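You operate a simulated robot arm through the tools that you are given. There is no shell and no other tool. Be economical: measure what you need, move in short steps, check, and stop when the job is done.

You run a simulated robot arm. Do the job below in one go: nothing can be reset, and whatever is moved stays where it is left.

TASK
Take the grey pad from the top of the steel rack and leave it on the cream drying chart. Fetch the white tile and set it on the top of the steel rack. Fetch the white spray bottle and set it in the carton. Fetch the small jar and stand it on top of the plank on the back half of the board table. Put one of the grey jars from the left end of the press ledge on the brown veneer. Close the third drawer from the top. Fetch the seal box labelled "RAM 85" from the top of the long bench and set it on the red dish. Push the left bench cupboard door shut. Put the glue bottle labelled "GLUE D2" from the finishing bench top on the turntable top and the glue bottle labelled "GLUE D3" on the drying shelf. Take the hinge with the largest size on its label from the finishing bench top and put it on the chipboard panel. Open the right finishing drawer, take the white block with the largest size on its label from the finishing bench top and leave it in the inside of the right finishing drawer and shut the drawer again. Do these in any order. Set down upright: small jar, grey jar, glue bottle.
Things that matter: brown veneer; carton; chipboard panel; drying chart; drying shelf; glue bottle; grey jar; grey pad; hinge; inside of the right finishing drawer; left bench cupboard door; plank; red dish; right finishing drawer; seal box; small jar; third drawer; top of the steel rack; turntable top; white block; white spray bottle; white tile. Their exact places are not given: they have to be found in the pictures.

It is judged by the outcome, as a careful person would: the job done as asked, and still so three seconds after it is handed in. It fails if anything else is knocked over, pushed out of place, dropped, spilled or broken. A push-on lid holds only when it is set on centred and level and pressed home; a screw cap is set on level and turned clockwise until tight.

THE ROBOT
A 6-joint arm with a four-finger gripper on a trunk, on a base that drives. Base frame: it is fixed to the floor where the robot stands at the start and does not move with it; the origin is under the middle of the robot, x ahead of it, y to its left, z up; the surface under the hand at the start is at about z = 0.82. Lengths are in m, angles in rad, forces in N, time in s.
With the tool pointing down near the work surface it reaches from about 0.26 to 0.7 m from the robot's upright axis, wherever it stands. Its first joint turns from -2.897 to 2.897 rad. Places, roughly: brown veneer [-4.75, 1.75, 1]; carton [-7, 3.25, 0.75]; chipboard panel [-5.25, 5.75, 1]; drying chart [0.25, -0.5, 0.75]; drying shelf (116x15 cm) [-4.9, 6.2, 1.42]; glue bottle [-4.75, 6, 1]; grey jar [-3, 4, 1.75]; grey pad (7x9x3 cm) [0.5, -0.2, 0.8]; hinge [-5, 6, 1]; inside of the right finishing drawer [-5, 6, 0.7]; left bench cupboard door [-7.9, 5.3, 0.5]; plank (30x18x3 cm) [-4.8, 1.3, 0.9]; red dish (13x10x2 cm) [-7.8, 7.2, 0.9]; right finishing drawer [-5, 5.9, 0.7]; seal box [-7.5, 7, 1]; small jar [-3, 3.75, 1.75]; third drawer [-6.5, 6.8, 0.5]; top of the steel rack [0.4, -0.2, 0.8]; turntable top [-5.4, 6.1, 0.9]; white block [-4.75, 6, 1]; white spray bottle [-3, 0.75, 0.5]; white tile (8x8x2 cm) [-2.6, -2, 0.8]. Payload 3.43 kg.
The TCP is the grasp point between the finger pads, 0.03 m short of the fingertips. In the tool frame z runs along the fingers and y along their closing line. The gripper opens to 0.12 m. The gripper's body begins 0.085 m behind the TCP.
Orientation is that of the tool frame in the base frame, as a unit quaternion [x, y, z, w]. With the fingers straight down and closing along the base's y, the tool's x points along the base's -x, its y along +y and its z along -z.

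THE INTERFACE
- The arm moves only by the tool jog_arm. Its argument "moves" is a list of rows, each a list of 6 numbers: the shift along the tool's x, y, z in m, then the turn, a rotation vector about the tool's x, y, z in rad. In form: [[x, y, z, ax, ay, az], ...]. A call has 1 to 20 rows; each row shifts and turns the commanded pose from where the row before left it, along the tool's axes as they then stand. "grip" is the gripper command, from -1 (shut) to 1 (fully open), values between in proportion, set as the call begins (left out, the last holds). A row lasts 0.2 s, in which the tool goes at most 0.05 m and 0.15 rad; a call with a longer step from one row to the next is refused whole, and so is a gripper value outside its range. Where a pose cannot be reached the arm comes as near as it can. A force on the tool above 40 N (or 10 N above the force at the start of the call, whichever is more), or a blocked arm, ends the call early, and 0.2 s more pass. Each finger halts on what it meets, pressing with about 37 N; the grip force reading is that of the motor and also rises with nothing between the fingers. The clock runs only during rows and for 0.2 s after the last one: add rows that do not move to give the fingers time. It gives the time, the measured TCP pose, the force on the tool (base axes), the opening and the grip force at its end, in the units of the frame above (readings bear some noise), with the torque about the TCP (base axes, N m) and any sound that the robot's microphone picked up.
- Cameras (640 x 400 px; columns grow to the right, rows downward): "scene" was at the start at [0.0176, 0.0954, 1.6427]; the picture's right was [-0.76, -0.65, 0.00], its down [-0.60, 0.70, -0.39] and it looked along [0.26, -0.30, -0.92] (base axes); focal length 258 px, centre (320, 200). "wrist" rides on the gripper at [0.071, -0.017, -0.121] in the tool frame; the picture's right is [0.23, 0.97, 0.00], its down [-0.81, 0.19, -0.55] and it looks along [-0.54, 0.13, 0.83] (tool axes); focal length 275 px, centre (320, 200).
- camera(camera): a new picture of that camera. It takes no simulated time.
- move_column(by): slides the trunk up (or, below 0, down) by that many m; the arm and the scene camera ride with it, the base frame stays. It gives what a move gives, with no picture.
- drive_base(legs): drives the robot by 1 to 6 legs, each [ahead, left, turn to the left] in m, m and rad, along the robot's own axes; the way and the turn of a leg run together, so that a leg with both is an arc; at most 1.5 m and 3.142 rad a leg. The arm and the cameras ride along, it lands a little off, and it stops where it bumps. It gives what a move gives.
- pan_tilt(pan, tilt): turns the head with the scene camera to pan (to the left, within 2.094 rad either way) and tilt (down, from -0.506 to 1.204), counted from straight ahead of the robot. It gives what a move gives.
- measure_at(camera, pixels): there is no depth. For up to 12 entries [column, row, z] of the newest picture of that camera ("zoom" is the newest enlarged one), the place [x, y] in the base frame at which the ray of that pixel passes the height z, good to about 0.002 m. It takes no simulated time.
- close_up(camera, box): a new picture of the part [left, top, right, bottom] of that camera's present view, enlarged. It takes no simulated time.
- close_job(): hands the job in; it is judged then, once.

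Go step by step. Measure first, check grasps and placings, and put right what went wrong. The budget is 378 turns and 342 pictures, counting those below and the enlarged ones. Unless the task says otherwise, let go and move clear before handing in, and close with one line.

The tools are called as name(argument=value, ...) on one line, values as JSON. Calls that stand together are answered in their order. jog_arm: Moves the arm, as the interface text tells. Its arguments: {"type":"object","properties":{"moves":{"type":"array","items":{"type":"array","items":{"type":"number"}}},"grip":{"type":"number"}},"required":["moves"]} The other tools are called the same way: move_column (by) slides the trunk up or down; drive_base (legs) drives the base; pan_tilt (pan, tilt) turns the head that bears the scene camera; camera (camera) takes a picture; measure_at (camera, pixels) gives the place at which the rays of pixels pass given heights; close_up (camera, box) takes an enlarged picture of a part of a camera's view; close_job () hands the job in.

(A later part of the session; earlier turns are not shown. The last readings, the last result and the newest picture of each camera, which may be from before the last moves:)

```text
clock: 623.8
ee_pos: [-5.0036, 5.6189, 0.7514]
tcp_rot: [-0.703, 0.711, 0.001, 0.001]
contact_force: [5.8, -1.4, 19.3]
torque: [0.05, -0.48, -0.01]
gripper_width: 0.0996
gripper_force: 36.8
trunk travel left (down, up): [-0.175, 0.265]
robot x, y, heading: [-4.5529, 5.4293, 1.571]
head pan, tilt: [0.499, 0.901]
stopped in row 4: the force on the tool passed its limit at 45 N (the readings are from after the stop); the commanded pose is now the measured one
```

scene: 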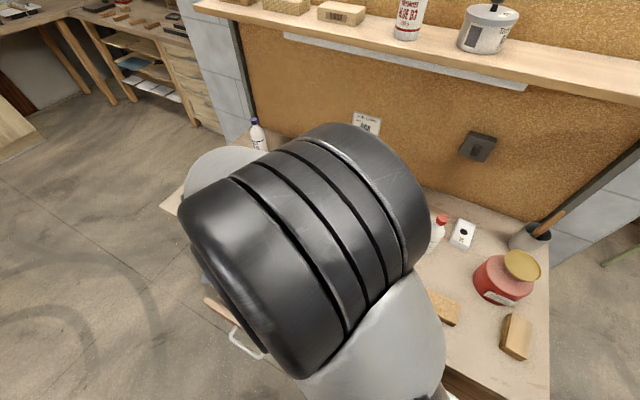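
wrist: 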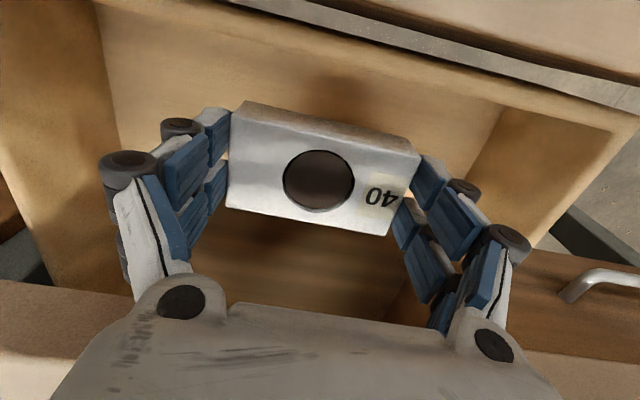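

Contact with the drawer floor. Release and rise.

jog_arm(moves=[[0, 0, -0.002, 0, 0, 0], [0, 0, 0, 0, 0, 0], [0, 0, 0, 0, 0, 0], [0, 0, 0, 0, 0, 0], [0, 0, -0.02, 0, 0, 0], [0, 0, -0.045, 0, 0, 0], [0, 0, -0.045, 0, 0, 0], [0, 0, -0.045, 0, 0, 0], [0, 0, -0.045, 0, 0, 0], [0, 0, -0.045, 0, 0, 0], [0, 0, -0.045, 0, 0, 0], [0, 0, -0.045, 0, 0, 0], [0, 0, 0, 0, 0, 0]], grip=1)

camera(camera="wrist")

```text
clock: 626.6
ee_pos: [-5.0062, 5.6187, 1.0877]
tcp_rot: [-0.703, 0.711, -0.001, 0.001]
contact_force: [-0.1, 0.0, -0.5]
torque: [0.01, -0.01, -0.04]
gripper_width: 0.1197
gripper_force: 0.0
trunk travel left (down, up): [-0.175, 0.265]
robot x, y, heading: [-4.5499, 5.4286, 1.574]
head pan, tilt: [0.499, 0.901]
```

```text
125 pictures are left
```

wrist: 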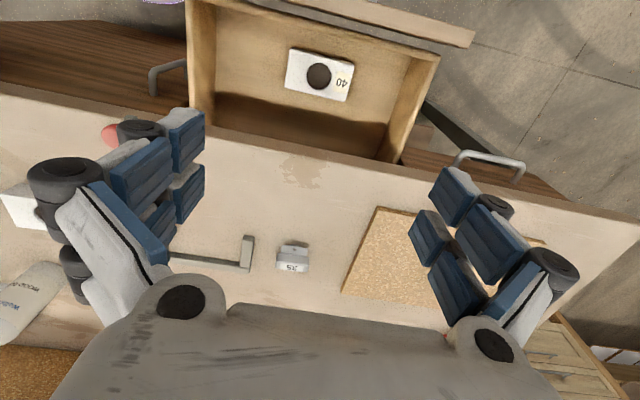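

Block is in the drawer. Move south of the handle, lower closed fingers, and push the drawer shut.

jog_arm(moves=[[0.045, 0, 0, 0, 0, 0], [0.045, 0, 0, 0, 0, 0], [0.045, 0, 0, 0, 0, 0], [0.045, 0, 0, 0, 0, 0], [0.045, 0, 0, 0, 0, 0], [0, 0, 0.045, 0, 0, 0], [0, 0, 0.045, 0, 0, 0], [0, 0, 0.045, 0, 0, 0], [0, 0, 0.045, 0, 0, 0], [0, 0, 0.045, 0, 0, 0], [0, 0, 0.045, 0, 0, 0], [0, 0, 0.045, 0, 0, 0], [0, 0, 0, 0, 0, 0]], grip=-1)

camera(camera="wrist")

camera(camera="scene")

```text
clock: 627.6
ee_pos: [-4.9932, 5.5932, 1.0864]
tcp_rot: [-0.576, 0.817, 0.004, -0.002]
contact_force: [0.6, 0.3, 0.4]
torque: [0.03, 0.0, 0.01]
gripper_width: 0.0423
gripper_force: 2.4
trunk travel left (down, up): [-0.175, 0.265]
robot x, y, heading: [-4.5504, 5.4287, 1.571]
head pan, tilt: [0.499, 0.901]
stopped in row 5: the arm was blocked; the commanded pose is now the measured one
```

```text
124 pictures are left
```

wrist: 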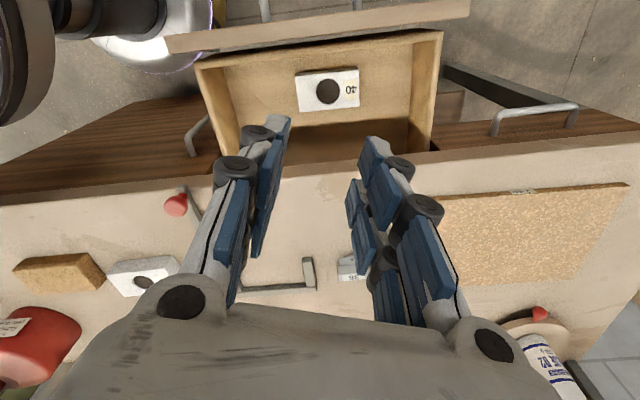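

```text
123 pictures are left
```

scene: 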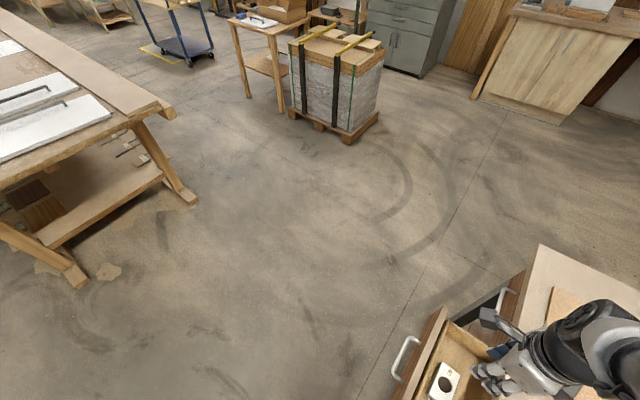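

pan_tilt(pan=0.5, tilt=0.9)

camera(camera="scene")

```text
clock: 628.2
ee_pos: [-4.9894, 5.5933, 1.0854]
tcp_rot: [-0.577, 0.817, 0.001, 0.001]
contact_force: [0.6, 0.3, -0.4]
torque: [-0.03, 0.02, 0.01]
gripper_width: 0.0
gripper_force: 6.7
trunk travel left (down, up): [-0.175, 0.265]
robot x, y, heading: [-4.5519, 5.4261, 1.566]
head pan, tilt: [0.499, 0.901]
```

```text
122 pictures are left
```

scene: 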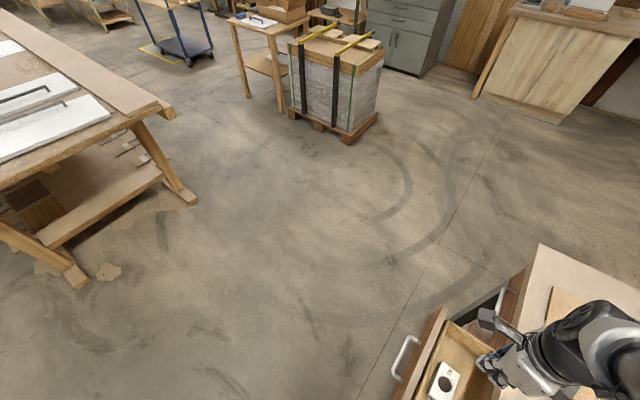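

measure_at(camera="scene", pixels=[[320, 200, 0], [400, 370, 0.79], [440, 380, 0.75], [540, 245, 0.88], [330, 130, 0.7]])

camera(camera="wrist")

```text
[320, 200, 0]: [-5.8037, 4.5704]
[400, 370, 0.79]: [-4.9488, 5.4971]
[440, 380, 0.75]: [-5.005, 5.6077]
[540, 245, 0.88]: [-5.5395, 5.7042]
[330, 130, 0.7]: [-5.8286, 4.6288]
```

```text
121 pictures are left
```

wrist: 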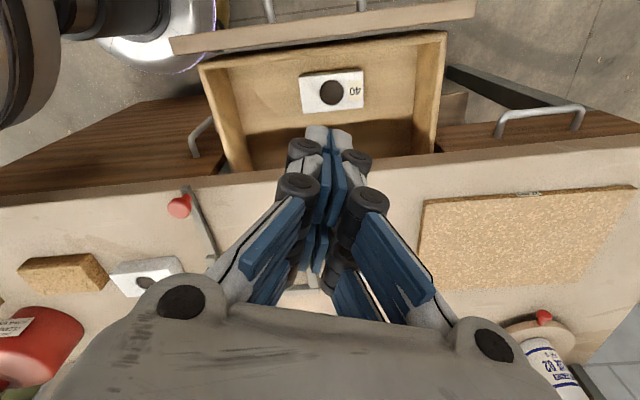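

The elbow bumped the head mast at that azimuth. I'll bring the arm back forward, straighten it, and reposition the base instead.

jog_arm(moves=[[-0.0363, -0.0177, 0, 0, 0, 0], [-0.0363, -0.0177, 0, 0, 0, 0], [-0.0363, -0.0177, 0, 0, 0, 0], [-0.0363, -0.0177, 0, 0, 0, 0], [0, 0, 0, 0, 0, -0.11], [0, 0, 0, 0, 0, -0.11], [0, 0, 0, 0, 0, -0.11], [0, -0.04, -0.01, 0, 0, 0], [0, -0.04, -0.01, 0, 0, 0], [0, -0.04, -0.01, 0, 0, 0], [0, -0.04, -0.01, 0, 0, 0], [0, 0, 0, 0, 0, 0]])

pan_tilt(pan=0.4, tilt=0.9)

camera(camera="scene")

```text
clock: 630.8
ee_pos: [-4.7243, 5.6978, 1.125]
tcp_rot: [0.716, -0.698, 0.0, -0.002]
contact_force: [0.0, 0.0, -0.1]
torque: [-0.01, -0.01, 0.04]
gripper_width: 0.0001
gripper_force: 33.2
trunk travel left (down, up): [-0.175, 0.265]
robot x, y, heading: [-4.5518, 5.4267, 1.567]
head pan, tilt: [0.499, 0.901]
```

```text
clock: 631.5
ee_pos: [-4.7226, 5.6972, 1.1238]
tcp_rot: [0.716, -0.698, -0.001, -0.001]
contact_force: [1.2, -0.9, -0.3]
torque: [0.02, -0.03, 0.0]
gripper_width: 0.0001
gripper_force: 33.3
trunk travel left (down, up): [-0.175, 0.265]
robot x, y, heading: [-4.5524, 5.4275, 1.571]
head pan, tilt: [0.4, 0.901]
```

```text
120 pictures are left
```

scene: 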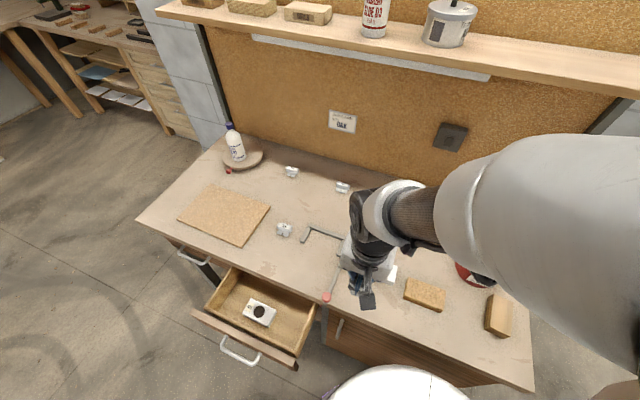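

drive_base(legs=[[-0.55, 0, 0], [0, 0.45, 0]])

jog_arm(moves=[[-0.03, -0.034, 0, 0, 0, 0], [-0.03, -0.034, 0, 0, 0, 0], [-0.03, -0.034, 0.01, 0, 0, 0], [-0.03, -0.034, 0.01, 0, 0, 0], [-0.03, -0.034, 0.01, 0, 0, 0], [-0.03, 0, 0.03, 0, 0, 0], [0, 0, 0.045, 0, 0, 0], [0, 0, 0.045, 0, 0, 0], [0, 0, 0.045, 0, 0, 0], [0, 0, 0.045, 0, 0, 0], [0, 0, 0.045, 0, 0, 0], [0, 0, 0.045, 0, 0, 0], [0, 0, 0, 0, 0, 0]])

camera(camera="wrist")

camera(camera="scene")

```text
clock: 636.9
ee_pos: [-5.1706, 5.1514, 1.1253]
tcp_rot: [0.719, -0.695, 0.0, -0.001]
contact_force: [0.3, 0.4, -1.0]
torque: [0.01, -0.05, 0.03]
gripper_width: 0.0
gripper_force: 33.2
trunk travel left (down, up): [-0.175, 0.265]
robot x, y, heading: [-4.9978, 4.8831, 1.578]
head pan, tilt: [0.4, 0.901]
```

```text
clock: 639.7
ee_pos: [-5.0053, 5.3373, 0.797]
tcp_rot: [0.718, -0.696, 0.0, -0.002]
contact_force: [-0.1, -0.7, 0.1]
torque: [0.01, -0.01, 0.02]
gripper_width: 0.0
gripper_force: 33.4
trunk travel left (down, up): [-0.175, 0.265]
robot x, y, heading: [-4.9981, 4.8816, 1.581]
head pan, tilt: [0.4, 0.901]
```

```text
119 pictures are left
```

wrist: 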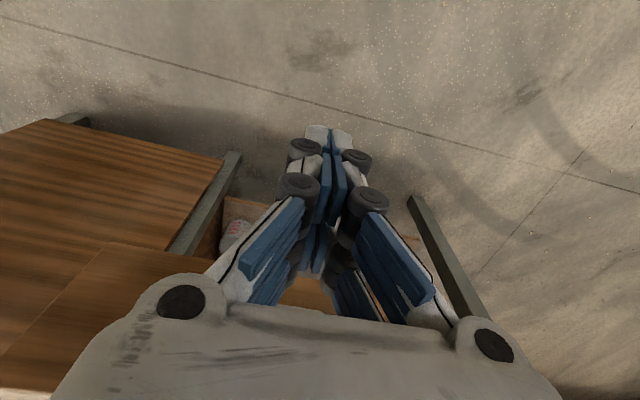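

```text
118 pictures are left
```

scene: 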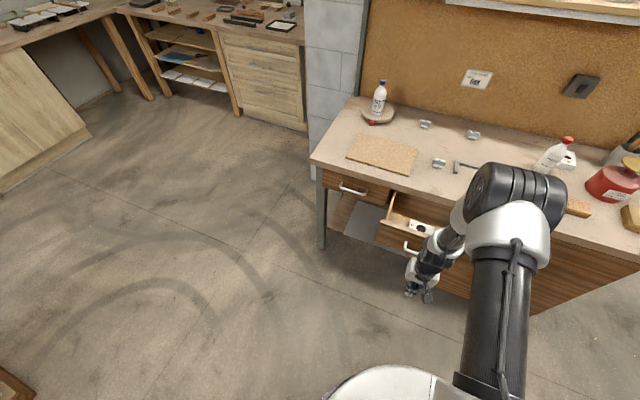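

jog_arm(moves=[[0, 0, 0.03, 0, 0, 0], [0, 0, 0, 0, 0, 0]])

drive_base(legs=[[0.12, 0, -0.008]])

jog_arm(moves=[[-0.03, 0, 0, 0, 0, 0], [-0.04, 0, 0, 0, 0, 0], [-0.04, 0, 0, 0, 0, 0], [-0.04, 0, 0, 0, 0, 0], [-0.03, 0, 0, 0, 0, 0], [0, 0, 0, 0, 0, 0]])

camera(camera="scene")

```text
clock: 640.3
ee_pos: [-5.0045, 5.3383, 0.7672]
tcp_rot: [0.719, -0.695, 0.0, -0.002]
contact_force: [0.1, 0.9, 0.1]
torque: [0.0, 0.01, 0.0]
gripper_width: 0.0
gripper_force: 33.6
trunk travel left (down, up): [-0.175, 0.265]
robot x, y, heading: [-4.9957, 4.8832, 1.576]
head pan, tilt: [0.4, 0.901]
```

```text
clock: 641.6
ee_pos: [-5.0028, 5.457, 0.7666]
tcp_rot: [0.715, -0.699, 0.0, -0.001]
contact_force: [0.1, 0.1, -0.2]
torque: [-0.02, -0.04, -0.03]
gripper_width: 0.0
gripper_force: 34.0
trunk travel left (down, up): [-0.175, 0.265]
robot x, y, heading: [-4.9964, 5.0002, 1.57]
head pan, tilt: [0.4, 0.901]
```

```text
clock: 643.0
ee_pos: [-5.0056, 5.6366, 0.7684]
tcp_rot: [0.716, -0.698, 0.0, -0.001]
contact_force: [0.5, 0.4, -0.8]
torque: [0.01, 0.0, 0.0]
gripper_width: 0.0
gripper_force: 33.4
trunk travel left (down, up): [-0.175, 0.265]
robot x, y, heading: [-4.9981, 5.0012, 1.563]
head pan, tilt: [0.4, 0.901]
```

```text
117 pictures are left
```

scene: 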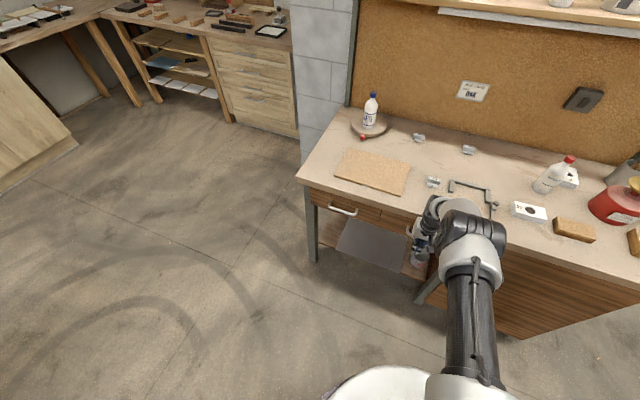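

Nearly shut. Continue in small steps.

jog_arm(moves=[[-0.012, 0, 0, 0, 0, 0], [-0.01, 0, 0, 0, 0, 0], [-0.008, 0, 0, 0, 0, 0], [-0.006, 0, 0, 0, 0, 0], [-0.004, 0, 0, 0, 0, 0], [0, 0, 0, 0, 0, 0]])

close_up(camera="scene", box=[300, 160, 480, 290])

```text
clock: 643.6
ee_pos: [-5.0063, 5.6482, 0.7657]
tcp_rot: [0.715, -0.699, 0.007, 0.005]
contact_force: [-0.1, -23.1, 9.9]
torque: [3.05, -0.2, -0.3]
gripper_width: 0.0001
gripper_force: 33.5
trunk travel left (down, up): [-0.175, 0.265]
robot x, y, heading: [-4.9944, 4.9976, 1.571]
head pan, tilt: [0.4, 0.901]
stopped in row 3: the force on the tool passed its limit at 58 N (the readings are from after the stop); the commanded pose is now the measured one
```

```text
3.08 times, centred on (390, 225) of scene
```

zoom: 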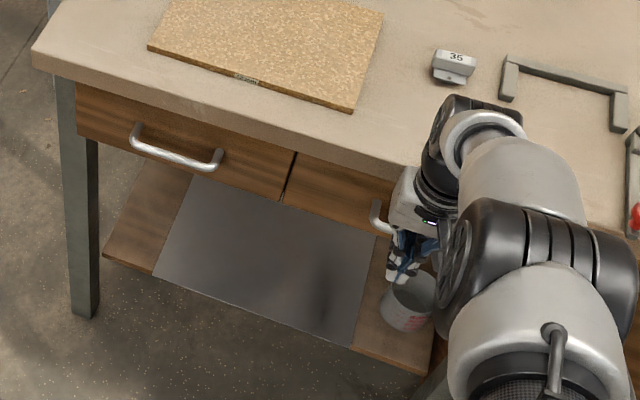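

jog_arm(moves=[[0.03, 0, 0, 0, 0, 0], [0.045, 0, 0, 0, 0, 0], [0.045, 0, 0, 0, 0, 0], [0.045, 0, 0, 0, 0, 0], [0.03, 0, 0, 0, 0, 0], [0, 0, 0, 0, 0, 0]])

drive_base(legs=[[-0.1, 0.1, 0]])

pan_tilt(pan=0.0, tilt=0.9)

close_up(camera="scene", box=[160, 60, 420, 240])

```text
clock: 645.0
ee_pos: [-5.0019, 5.4589, 0.7687]
tcp_rot: [0.714, -0.7, 0.005, 0.004]
contact_force: [0.3, -1.0, 0.1]
torque: [0.04, -0.03, 0.01]
gripper_width: 0.0002
gripper_force: 33.0
trunk travel left (down, up): [-0.175, 0.265]
robot x, y, heading: [-4.9956, 4.9996, 1.568]
head pan, tilt: [0.4, 0.901]
```

```text
clock: 646.4
ee_pos: [-5.1021, 5.3586, 0.7684]
tcp_rot: [0.715, -0.7, 0.006, 0.004]
contact_force: [0.3, 0.0, 0.5]
torque: [0.0, -0.03, 0.01]
gripper_width: 0.0
gripper_force: 34.1
trunk travel left (down, up): [-0.175, 0.265]
robot x, y, heading: [-5.098, 4.8996, 1.565]
head pan, tilt: [0.4, 0.901]
```

```text
clock: 647.2
ee_pos: [-5.102, 5.3601, 0.7688]
tcp_rot: [0.715, -0.699, 0.006, 0.005]
contact_force: [-1.1, -0.3, -0.2]
torque: [-0.01, -0.03, 0.01]
gripper_width: 0.0
gripper_force: 34.0
trunk travel left (down, up): [-0.175, 0.265]
robot x, y, heading: [-5.0984, 4.8987, 1.568]
head pan, tilt: [0.0, 0.901]
```

```text
2.22 times, centred on (290, 150) of scene
```

zoom: 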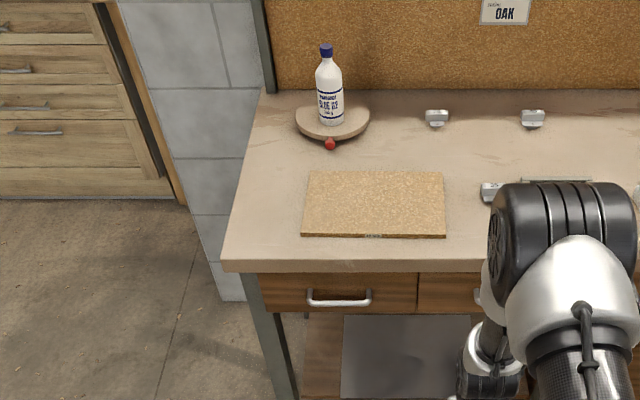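

pan_tilt(pan=0.3, tilt=1.0)

drive_base(legs=[[0, -0.3, 0]])

camera(camera="scene")

close_up(camera="scene", box=[200, 120, 380, 240])

```text
clock: 648.0
ee_pos: [-5.1022, 5.3584, 0.769]
tcp_rot: [0.714, -0.7, 0.006, 0.005]
contact_force: [0.8, 0.2, -0.5]
torque: [0.01, -0.01, -0.01]
gripper_width: 0.0
gripper_force: 33.6
trunk travel left (down, up): [-0.175, 0.265]
robot x, y, heading: [-5.0975, 4.8989, 1.567]
head pan, tilt: [0.3, 1.0]
```

```text
clock: 650.1
ee_pos: [-4.8022, 5.3599, 0.7691]
tcp_rot: [0.715, -0.699, 0.006, 0.006]
contact_force: [0.0, -0.4, 0.0]
torque: [0.01, 0.03, 0.02]
gripper_width: 0.0
gripper_force: 33.8
trunk travel left (down, up): [-0.175, 0.265]
robot x, y, heading: [-4.7985, 4.8981, 1.568]
head pan, tilt: [0.3, 1.0]
```

```text
114 pictures are left
```

scene: 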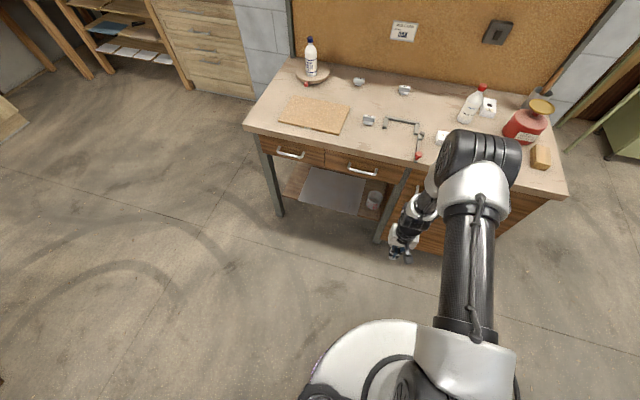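

```text
3.33 times, centred on (290, 180) of scene
```

zoom: 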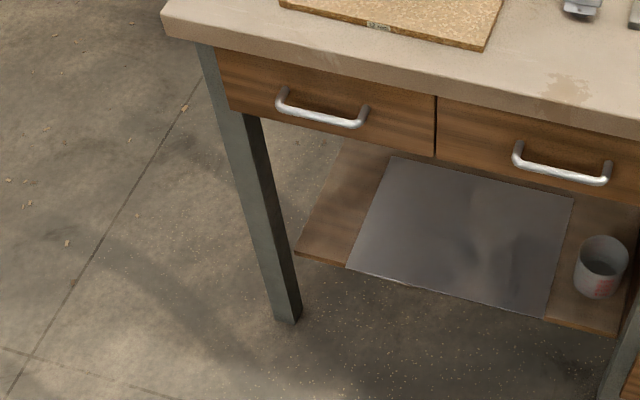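

close_up(camera="scene", box=[300, 138, 350, 178])

measure_at(camera="scene", pixels=[[291, 157, 0.764], [363, 173, 0.764]])

```text
10.00 times, centred on (325, 158) of scene
```

zoom: 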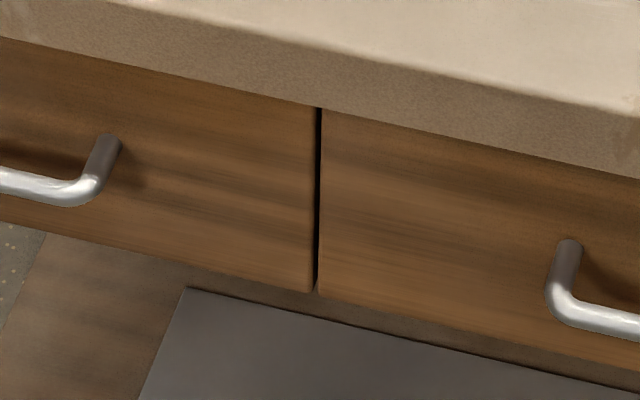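

```text
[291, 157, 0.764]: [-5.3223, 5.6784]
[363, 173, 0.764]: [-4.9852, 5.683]
```

Drawer is flush-closed. Now the hinge "40": raise the arm and move in.

jog_arm(moves=[[0, 0, -0.045, 0, 0, 0], [0, 0, -0.045, 0, 0, 0], [0, 0, -0.045, 0, 0, 0], [0, 0, -0.045, 0, 0, 0], [0, 0, -0.045, 0, 0, 0], [0, 0, -0.045, 0, 0, 0], [0, 0, -0.045, 0, 0, 0], [0, 0, 0, 0, 0, -0.012]], grip=1)

drive_base(legs=[[0.53, 0.1, 0]])

camera(camera="wrist")

camera(camera="scene")

```text
clock: 651.9
ee_pos: [-4.8027, 5.3637, 1.0847]
tcp_rot: [0.72, -0.694, 0.006, 0.006]
contact_force: [-0.7, 0.3, -0.1]
torque: [-0.01, -0.01, 0.02]
gripper_width: 0.1199
gripper_force: 0.0
trunk travel left (down, up): [-0.175, 0.265]
robot x, y, heading: [-4.7969, 4.9008, 1.569]
head pan, tilt: [0.3, 1.0]
```

```text
clock: 655.0
ee_pos: [-4.8968, 5.8904, 1.0836]
tcp_rot: [0.717, -0.697, 0.006, 0.004]
contact_force: [-0.4, -0.2, 1.3]
torque: [-0.03, -0.02, -0.02]
gripper_width: 0.1202
gripper_force: 0.2
trunk travel left (down, up): [-0.175, 0.265]
robot x, y, heading: [-4.8922, 5.4288, 1.561]
head pan, tilt: [0.3, 1.0]
```

```text
111 pictures are left
```

wrist: 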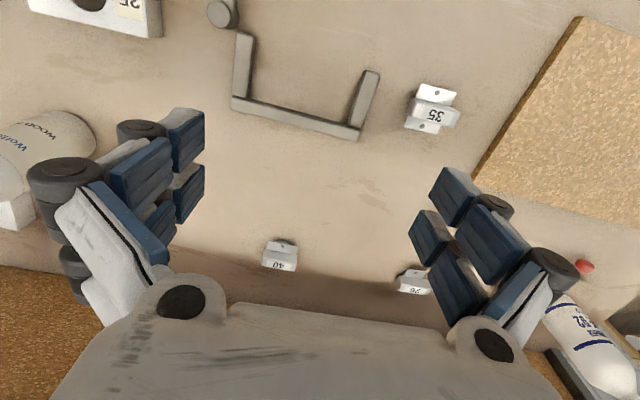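

```text
110 pictures are left
```

scene: 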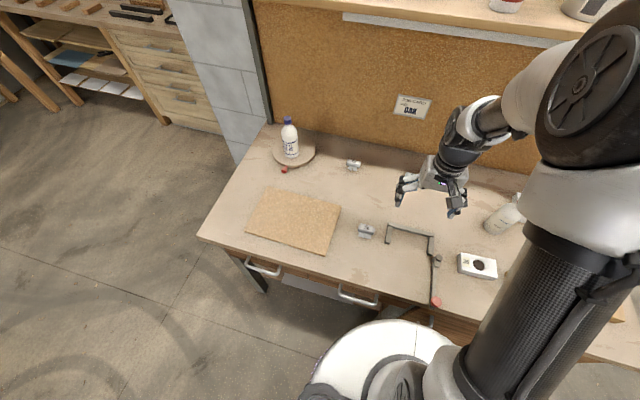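

close_up(camera="wrist", box=[230, 220, 350, 290])

measure_at(camera="wrist", pixels=[[281, 256, 0.9], [264, 252, 0.9], [298, 257, 0.9], [294, 272, 0.9], [281, 245, 0.88]])

measure_at(camera="scene", pixels=[[251, 192, 0.89], [341, 210, 0.89], [323, 257, 0.89], [246, 233, 0.89]])

```text
5.33 times, centred on (290, 255) of wrist
```

zoom: 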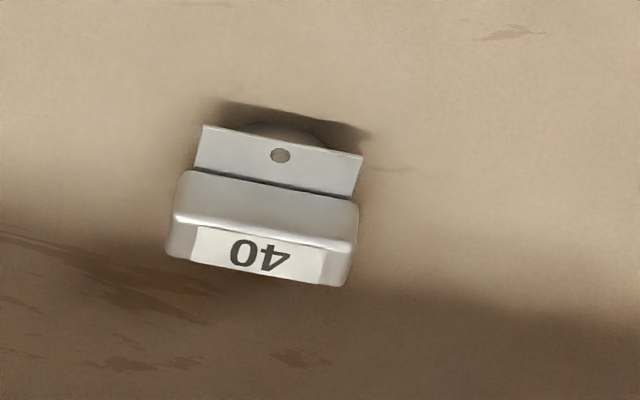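

```text
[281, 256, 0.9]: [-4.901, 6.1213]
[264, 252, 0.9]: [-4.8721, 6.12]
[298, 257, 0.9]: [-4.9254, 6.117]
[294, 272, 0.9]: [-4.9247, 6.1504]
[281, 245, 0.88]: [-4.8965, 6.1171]
```

```text
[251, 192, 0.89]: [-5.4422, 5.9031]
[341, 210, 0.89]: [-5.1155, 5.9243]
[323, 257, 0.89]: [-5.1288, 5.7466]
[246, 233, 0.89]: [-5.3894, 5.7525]
```

drive_base(legs=[[0.035, 0, 0]])

jog_arm(moves=[[-0.04, 0, 0.01, 0, 0, 0], [-0.04, 0, 0.01, 0, 0, 0], [-0.04, 0, 0.01, 0, 0, 0], [-0.04, 0, 0.01, 0, 0, 0], [-0.038, 0, 0.02, 0, 0, 0], [0, 0, 0.03, 0, 0, 0], [0, 0, 0, 0, 0, 0]])

camera(camera="wrist")

```text
clock: 655.8
ee_pos: [-4.8974, 5.9264, 1.0828]
tcp_rot: [0.717, -0.697, 0.006, 0.005]
contact_force: [0.0, 0.0, 0.0]
torque: [-0.05, 0.0, 0.0]
gripper_width: 0.1198
gripper_force: 0.2
trunk travel left (down, up): [-0.175, 0.265]
robot x, y, heading: [-4.8941, 5.4624, 1.563]
head pan, tilt: [0.3, 1.0]
```

```text
clock: 657.4
ee_pos: [-4.9026, 6.123, 0.9899]
tcp_rot: [0.717, -0.697, 0.006, 0.005]
contact_force: [-0.4, 0.2, -0.1]
torque: [0.01, 0.03, -0.03]
gripper_width: 0.12
gripper_force: 0.1
trunk travel left (down, up): [-0.175, 0.265]
robot x, y, heading: [-4.8941, 5.4597, 1.563]
head pan, tilt: [0.3, 1.0]
```

```text
108 pictures are left
```

wrist: 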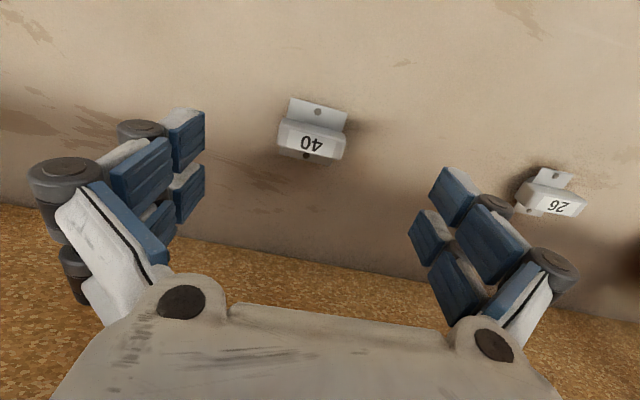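

measure_at(camera="wrist", pixels=[[312, 142, 0.9], [279, 130, 0.9], [345, 146, 0.9], [318, 108, 0.89]])

```text
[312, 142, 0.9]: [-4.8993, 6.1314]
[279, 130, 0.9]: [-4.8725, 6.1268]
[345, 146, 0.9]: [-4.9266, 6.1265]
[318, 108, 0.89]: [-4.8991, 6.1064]
```

jog_arm(moves=[[-0.007, -0.003, 0.03, 0, 0, 0], [0, 0, 0.03, 0, 0, 0], [0, 0, 0.015, 0, 0, 0], [0, 0, 0, 0, 0, 0]])

jog_arm(moves=[[0, 0, 0, 0, 0, 0], [0, 0, 0, 0, 0, 0], [0, 0, 0, 0, 0, 0], [0, 0, 0, 0, 0, 0], [0, 0, 0, 0, 0, 0], [0, 0, 0, 0, 0, 0]], grip=-1)

jog_arm(moves=[[0, 0, -0.02, 0, 0, 0], [0, 0, -0.045, 0, 0, 0], [0, 0, -0.03, 0, 0, 0], [0.03, 0, -0.02, 0, 0, 0], [0, 0, 0, 0, 0, 0]])

camera(camera="wrist")

```text
clock: 658.4
ee_pos: [-4.9006, 6.1273, 0.9153]
tcp_rot: [0.717, -0.697, 0.005, 0.005]
contact_force: [-0.3, 0.4, -0.1]
torque: [-0.02, -0.01, -0.02]
gripper_width: 0.1199
gripper_force: 0.1
trunk travel left (down, up): [-0.175, 0.265]
robot x, y, heading: [-4.8943, 5.4585, 1.562]
head pan, tilt: [0.3, 1.0]
```

```text
clock: 659.8
ee_pos: [-4.9002, 6.1273, 0.9156]
tcp_rot: [0.717, -0.697, 0.005, 0.004]
contact_force: [-0.3, 0.5, 0.5]
torque: [-0.03, -0.04, 0.0]
gripper_width: 0.0509
gripper_force: 36.6
trunk travel left (down, up): [-0.175, 0.265]
robot x, y, heading: [-4.8926, 5.4599, 1.564]
head pan, tilt: [0.3, 1.0]
```

```text
clock: 661.0
ee_pos: [-4.9002, 6.0996, 1.031]
tcp_rot: [0.717, -0.697, 0.006, 0.005]
contact_force: [0.0, 0.5, -1.6]
torque: [-0.01, -0.01, -0.02]
gripper_width: 0.0507
gripper_force: 36.5
trunk travel left (down, up): [-0.175, 0.265]
robot x, y, heading: [-4.8939, 5.4595, 1.561]
head pan, tilt: [0.3, 1.0]
```

```text
107 pictures are left
```

wrist: 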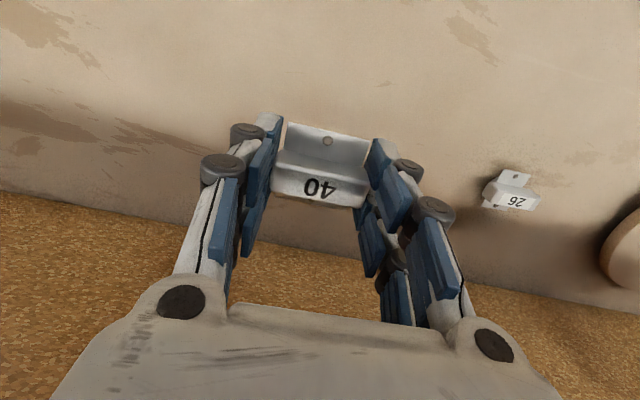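

jog_arm(moves=[[0.026, 0.037, 0, 0, 0, 0], [0.026, 0.037, 0, 0, 0, 0], [0.026, 0.037, 0, 0, 0, 0], [0.026, 0.037, 0, 0, 0, 0], [0.026, 0.037, 0, 0, 0, 0], [0.026, 0.037, 0, 0, 0, 0], [0.026, 0.037, 0, 0, 0, 0], [0.026, 0.037, 0, 0, 0, 0], [0.026, 0.037, 0, 0, 0, 0], [0.026, 0.037, 0, 0, 0, 0], [0, 0, 0.04, 0, 0, 0], [0, 0, 0, 0, 0, 0]])

camera(camera="wrist")

camera(camera="scene")

```text
clock: 663.6
ee_pos: [-5.2616, 5.8281, 0.9946]
tcp_rot: [0.717, -0.697, 0.005, 0.006]
contact_force: [0.3, 0.7, -0.4]
torque: [0.0, -0.01, 0.0]
gripper_width: 0.0506
gripper_force: 37.3
trunk travel left (down, up): [-0.175, 0.265]
robot x, y, heading: [-4.8945, 5.462, 1.56]
head pan, tilt: [0.3, 1.0]
```

```text
106 pictures are left
```

wrist: 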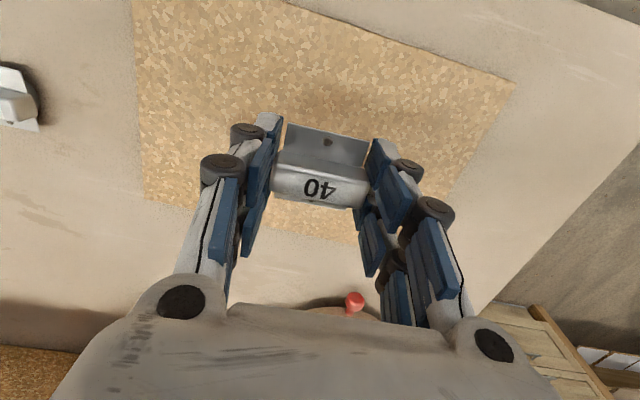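

```text
105 pictures are left
```

scene: 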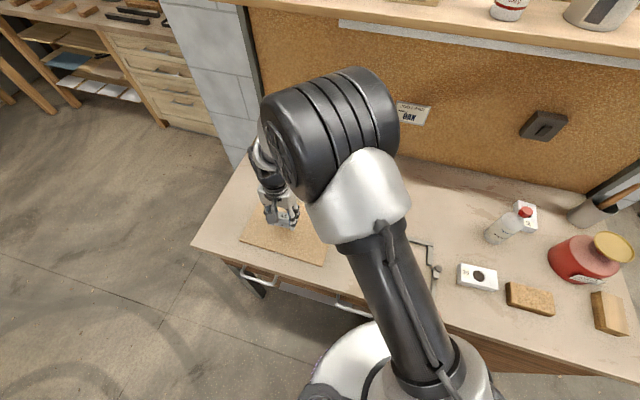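

jog_arm(moves=[[0, 0, 0.04, 0, 0, 0], [0, 0, 0.012, 0, 0, 0], [0, 0, 0.005, 0, 0, 0], [0, 0, 0.004, 0, 0, 0], [0, 0, 0, 0, 0, 0]])

```text
clock: 664.8
ee_pos: [-5.2612, 5.8274, 0.9331]
tcp_rot: [0.717, -0.697, 0.005, 0.006]
contact_force: [0.0, 0.9, -0.6]
torque: [-0.02, -0.01, 0.04]
gripper_width: 0.0508
gripper_force: 36.8
trunk travel left (down, up): [-0.175, 0.265]
robot x, y, heading: [-4.8981, 5.4615, 1.561]
head pan, tilt: [0.3, 1.0]
```

jog_arm(moves=[[0, 0, 0.003, 0, 0, 0], [0, 0, 0.003, 0, 0, 0], [0, 0, 0.003, 0, 0, 0], [0, 0, 0, 0, 0, 0]])

```text
clock: 665.8
ee_pos: [-5.2609, 5.8268, 0.9267]
tcp_rot: [0.717, -0.697, 0.002, 0.005]
contact_force: [3.1, -1.4, 29.9]
torque: [-0.07, -0.05, -0.04]
gripper_width: 0.0509
gripper_force: 37.3
trunk travel left (down, up): [-0.175, 0.265]
robot x, y, heading: [-4.8898, 5.4605, 1.564]
head pan, tilt: [0.3, 1.0]
```

jog_arm(moves=[[0, 0, -0.002, 0, 0, 0], [0, 0, 0, 0, 0, 0], [0, 0, 0, 0, 0, 0], [0, 0, 0, 0, 0, 0], [0, 0, 0, 0, 0, 0], [0, 0, 0, 0, 0, 0], [0, 0, -0.02, 0, 0, 0], [0, 0, -0.045, 0, 0, 0], [0, 0, -0.045, 0, 0, 0], [0, 0, -0.045, 0, 0, 0], [0, 0, 0, 0, 0, 0]], grip=1)

camera(camera="wrist")

```text
clock: 668.2
ee_pos: [-5.2635, 5.8285, 1.0816]
tcp_rot: [0.716, -0.698, 0.006, 0.006]
contact_force: [-0.2, -0.1, -0.1]
torque: [0.01, 0.04, 0.05]
gripper_width: 0.1197
gripper_force: 0.1
trunk travel left (down, up): [-0.175, 0.265]
robot x, y, heading: [-4.8913, 5.4596, 1.56]
head pan, tilt: [0.3, 1.0]
```

```text
104 pictures are left
```

wrist: 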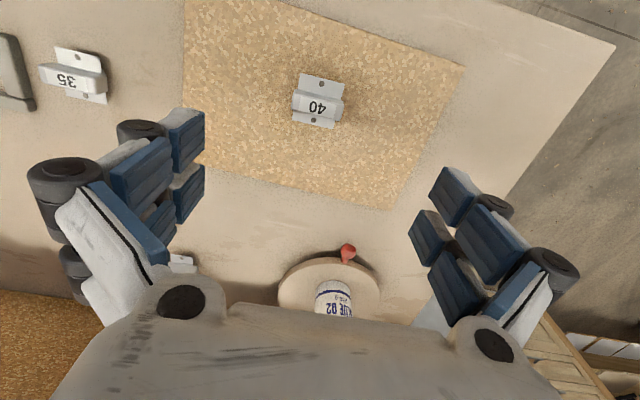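

Hinge 40 is on the chipboard panel. Re-centre the arm and head for the press ledge jars.

jog_arm(moves=[[0, -0.04, -0.02, 0, 0, 0], [0, -0.04, -0.02, 0, 0, 0], [0, -0.045, 0, 0, 0, 0], [0, -0.045, 0, 0, 0, 0], [0, -0.045, 0, 0, 0, 0], [0, -0.045, 0, 0, 0, 0], [0, -0.045, 0, 0, 0, 0], [0, -0.04, 0, 0, 0, 0.03], [0, 0, 0, 0, 0, 0]])

drive_base(legs=[[-0.5, 0, 0], [0, -1.0, 0], [0, 0, -1.56]])

pan_tilt(pan=-0.5, tilt=0.2)

camera(camera="scene")

pan_tilt(pan=0.3, tilt=0.4)

camera(camera="scene")

```text
clock: 670.2
ee_pos: [-4.9159, 5.8382, 1.1215]
tcp_rot: [-0.706, 0.708, -0.006, -0.004]
contact_force: [1.2, 0.3, 0.8]
torque: [0.02, 0.01, 0.03]
gripper_width: 0.1198
gripper_force: 0.0
trunk travel left (down, up): [-0.175, 0.265]
robot x, y, heading: [-4.894, 5.4621, 1.562]
head pan, tilt: [0.3, 1.0]
```

```text
clock: 681.7
ee_pos: [-3.523, 4.9826, 1.1204]
tcp_rot: [-0.009, 1.0, 0.0, -0.008]
contact_force: [-0.6, -0.3, 0.8]
torque: [0.03, -0.03, -0.02]
gripper_width: 0.1201
gripper_force: 0.0
trunk travel left (down, up): [-0.175, 0.265]
robot x, y, heading: [-3.9016, 4.9506, 0.008]
head pan, tilt: [0.3, 1.0]
```

```text
clock: 682.9
ee_pos: [-3.5235, 4.9808, 1.1201]
tcp_rot: [-0.008, 1.0, -0.001, -0.007]
contact_force: [-0.1, -0.3, -0.2]
torque: [0.02, 0.03, -0.01]
gripper_width: 0.1199
gripper_force: 0.1
trunk travel left (down, up): [-0.175, 0.265]
robot x, y, heading: [-3.9042, 4.9557, 0.01]
head pan, tilt: [-0.499, 0.201]
```

```text
103 pictures are left
```

scene: 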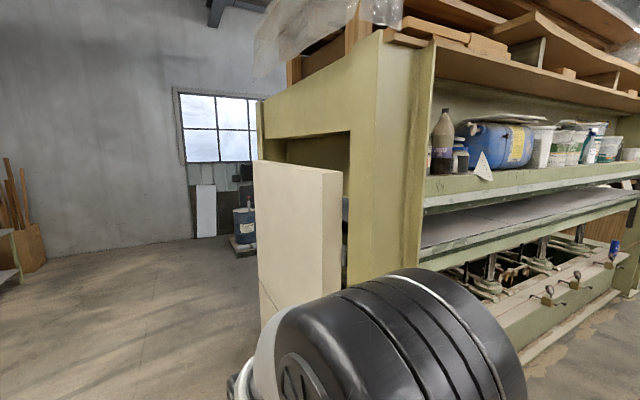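

```text
clock: 684.0
ee_pos: [-3.5244, 4.9821, 1.1217]
tcp_rot: [-0.008, 1.0, 0.0, -0.008]
contact_force: [0.0, 0.1, 0.5]
torque: [-0.01, -0.01, -0.02]
gripper_width: 0.1202
gripper_force: 0.1
trunk travel left (down, up): [-0.175, 0.265]
robot x, y, heading: [-3.903, 4.9546, 0.013]
head pan, tilt: [0.3, 0.4]
```

```text
102 pictures are left
```

scene: 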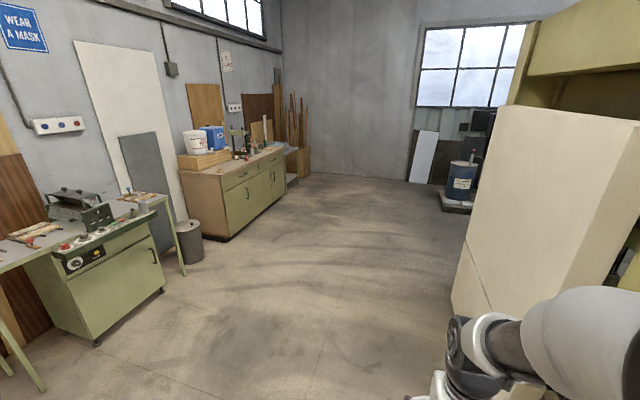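

close_up(camera="scene", box=[440, 90, 640, 250])

pan_tilt(pan=-0.7, tilt=0.3)

camera(camera="scene")

close_up(camera="scene", box=[320, 50, 560, 200])

```text
2.50 times, centred on (540, 170) of scene
```

zoom: 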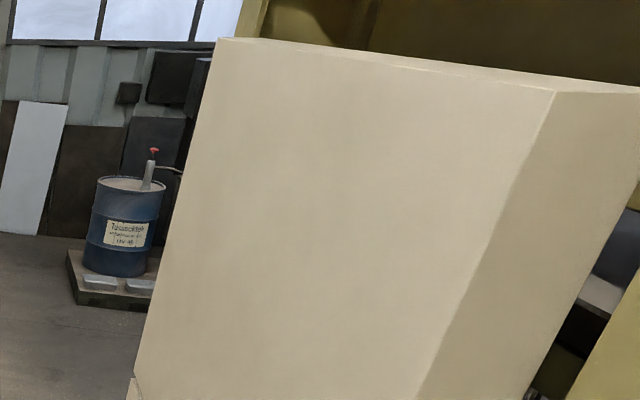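

```text
clock: 685.3
ee_pos: [-3.5237, 4.9817, 1.1207]
tcp_rot: [-0.008, 1.0, -0.001, -0.008]
contact_force: [0.0, 0.3, -0.3]
torque: [0.02, -0.03, 0.02]
gripper_width: 0.1201
gripper_force: 0.0
trunk travel left (down, up): [-0.175, 0.265]
robot x, y, heading: [-3.8992, 4.9519, 0.011]
head pan, tilt: [-0.7, 0.3]
```

```text
100 pictures are left
```

scene: 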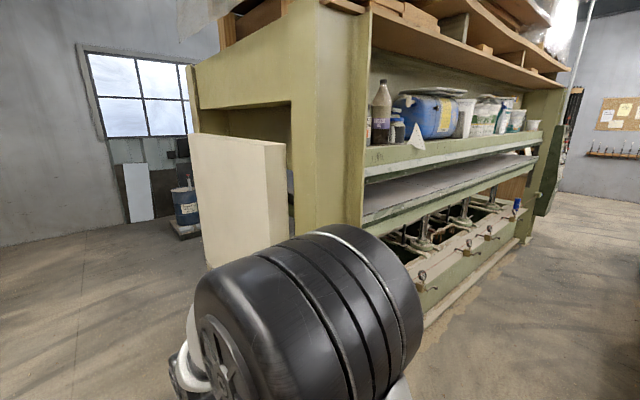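

```text
2.67 times, centred on (440, 125) of scene
```

zoom: 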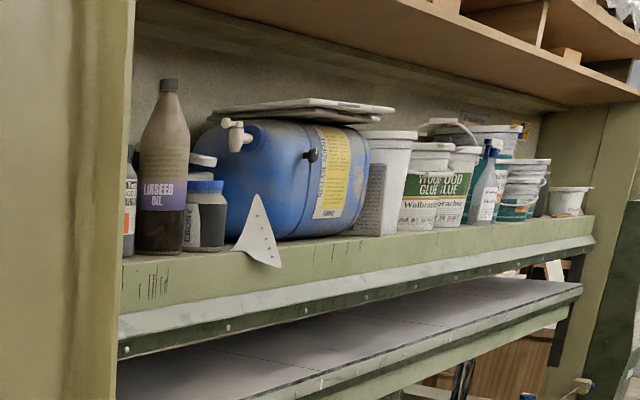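

drive_base(legs=[[0.15, -0.5, 0], [0.08, -0.55, 0]])

move_column(by=0.26)

pan_tilt(pan=0.2, tilt=0.2)

camera(camera="scene")

```text
clock: 691.1
ee_pos: [-3.2869, 3.9281, 1.1204]
tcp_rot: [-0.007, 1.0, -0.002, -0.008]
contact_force: [0.2, -0.5, 0.7]
torque: [0.02, -0.01, 0.01]
gripper_width: 0.1201
gripper_force: 0.1
trunk travel left (down, up): [-0.175, 0.265]
robot x, y, heading: [-3.6634, 3.8995, 0.007]
head pan, tilt: [-0.7, 0.3]
```

```text
clock: 693.8
ee_pos: [-3.287, 3.9287, 1.3807]
tcp_rot: [-0.007, 1.0, -0.001, -0.008]
contact_force: [0.0, 0.5, -0.1]
torque: [-0.01, 0.02, 0.02]
gripper_width: 0.12
gripper_force: 0.1
trunk travel left (down, up): [-0.435, 0.005]
robot x, y, heading: [-3.6604, 3.9008, 0.009]
head pan, tilt: [-0.7, 0.3]
```

```text
clock: 695.0
ee_pos: [-3.2872, 3.9275, 1.3802]
tcp_rot: [-0.007, 1.0, -0.001, -0.007]
contact_force: [-0.8, 0.2, 0.0]
torque: [0.0, 0.01, -0.03]
gripper_width: 0.1201
gripper_force: 0.0
trunk travel left (down, up): [-0.435, 0.005]
robot x, y, heading: [-3.6676, 3.8999, 0.006]
head pan, tilt: [0.201, 0.201]
```

```text
98 pictures are left
```

scene: 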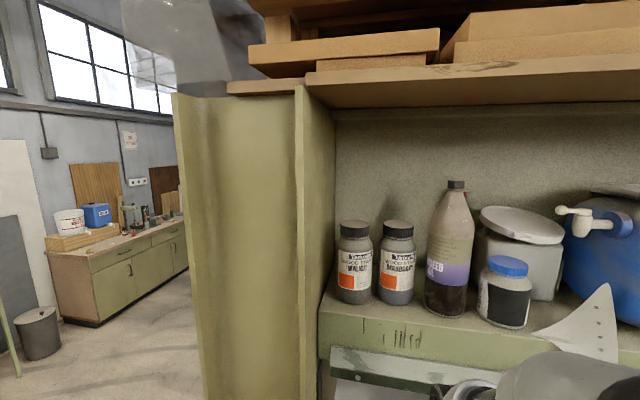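

close_up(camera="scene", box=[320, 170, 560, 350])

measure_at(camera="scene", pixels=[[354, 300, 1.5], [354, 300, 1.55], [354, 300, 1.6], [396, 302, 1.55], [446, 312, 1.55], [506, 324, 1.55], [354, 228, 1.75], [320, 322, 1.55], [320, 316, 1.55], [600, 335, 1.55]])

```text
2.22 times, centred on (440, 260) of scene
```

zoom: 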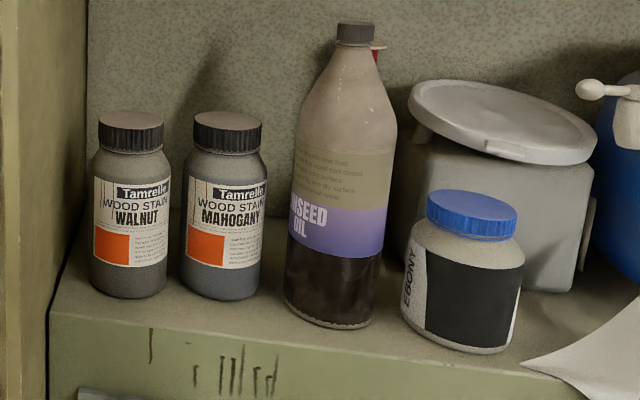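

```text
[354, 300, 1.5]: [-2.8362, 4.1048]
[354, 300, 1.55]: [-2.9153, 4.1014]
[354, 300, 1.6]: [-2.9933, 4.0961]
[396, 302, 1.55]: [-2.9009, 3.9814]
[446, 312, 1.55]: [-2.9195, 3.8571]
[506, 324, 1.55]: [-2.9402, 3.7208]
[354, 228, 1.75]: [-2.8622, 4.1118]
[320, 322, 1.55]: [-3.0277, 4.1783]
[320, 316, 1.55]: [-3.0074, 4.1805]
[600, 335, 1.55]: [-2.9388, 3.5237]
```

move_column(by=-0.25)

pan_tilt(pan=0.2, tilt=-0.1)

camera(camera="scene")

```text
clock: 697.6
ee_pos: [-3.2872, 3.9287, 1.1311]
tcp_rot: [-0.007, 1.0, 0.0, -0.007]
contact_force: [-0.2, 0.3, 0.2]
torque: [0.02, 0.02, -0.02]
gripper_width: 0.12
gripper_force: 0.1
trunk travel left (down, up): [-0.185, 0.255]
robot x, y, heading: [-3.6679, 3.9023, 0.005]
head pan, tilt: [0.201, 0.201]
```

```text
clock: 698.4
ee_pos: [-3.2878, 3.9283, 1.1314]
tcp_rot: [-0.006, 1.0, -0.001, -0.008]
contact_force: [-0.1, 0.2, 0.4]
torque: [0.0, -0.01, 0.01]
gripper_width: 0.1199
gripper_force: 0.0
trunk travel left (down, up): [-0.185, 0.255]
robot x, y, heading: [-3.6622, 3.8997, 0.005]
head pan, tilt: [0.201, -0.099]
```

```text
96 pictures are left
```

scene: 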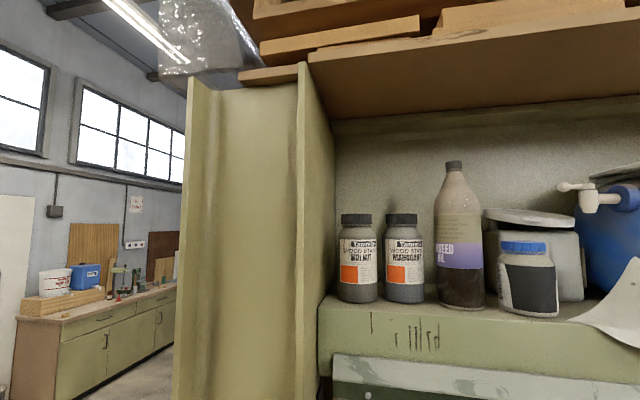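

measure_at(camera="scene", pixels=[[358, 300, 1.5], [358, 300, 1.45], [358, 300, 1.4], [404, 301, 1.45], [461, 308, 1.45], [528, 315, 1.45], [320, 306, 1.45], [357, 217, 1.62], [524, 246, 1.55]])

```text
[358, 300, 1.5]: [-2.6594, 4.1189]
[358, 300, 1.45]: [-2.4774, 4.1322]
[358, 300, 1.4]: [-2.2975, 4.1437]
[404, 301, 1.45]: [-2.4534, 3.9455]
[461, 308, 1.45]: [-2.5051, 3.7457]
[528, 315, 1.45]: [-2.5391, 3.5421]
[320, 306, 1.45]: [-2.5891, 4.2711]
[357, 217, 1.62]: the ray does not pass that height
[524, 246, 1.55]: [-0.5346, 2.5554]
```

measure_at(camera="scene", pixels=[[339, 288, 1.595], [378, 288, 1.595], [386, 288, 1.595], [424, 288, 1.595], [499, 296, 1.595], [558, 300, 1.595], [437, 295, 1.595], [485, 295, 1.595], [318, 300, 1.59]])

close_up(camera="scene", box=[310, 150, 640, 340])

```text
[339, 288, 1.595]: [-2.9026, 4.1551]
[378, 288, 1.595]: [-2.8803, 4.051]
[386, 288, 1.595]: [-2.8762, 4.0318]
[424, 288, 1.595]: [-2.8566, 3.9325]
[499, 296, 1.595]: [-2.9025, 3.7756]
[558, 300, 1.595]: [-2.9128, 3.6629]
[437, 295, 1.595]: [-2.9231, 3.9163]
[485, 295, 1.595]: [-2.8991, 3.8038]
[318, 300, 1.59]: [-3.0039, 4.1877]
```

```text
1.94 times, centred on (475, 245) of scene
```

zoom: 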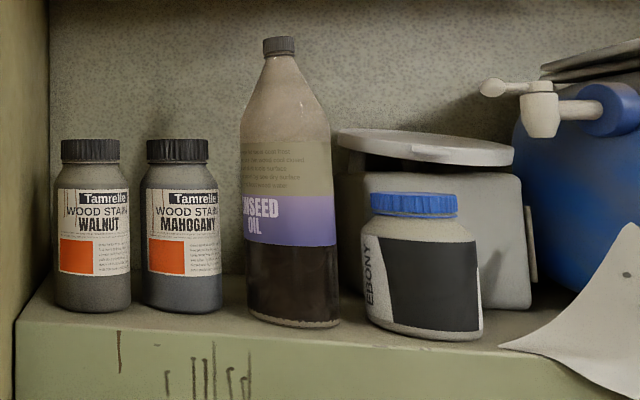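

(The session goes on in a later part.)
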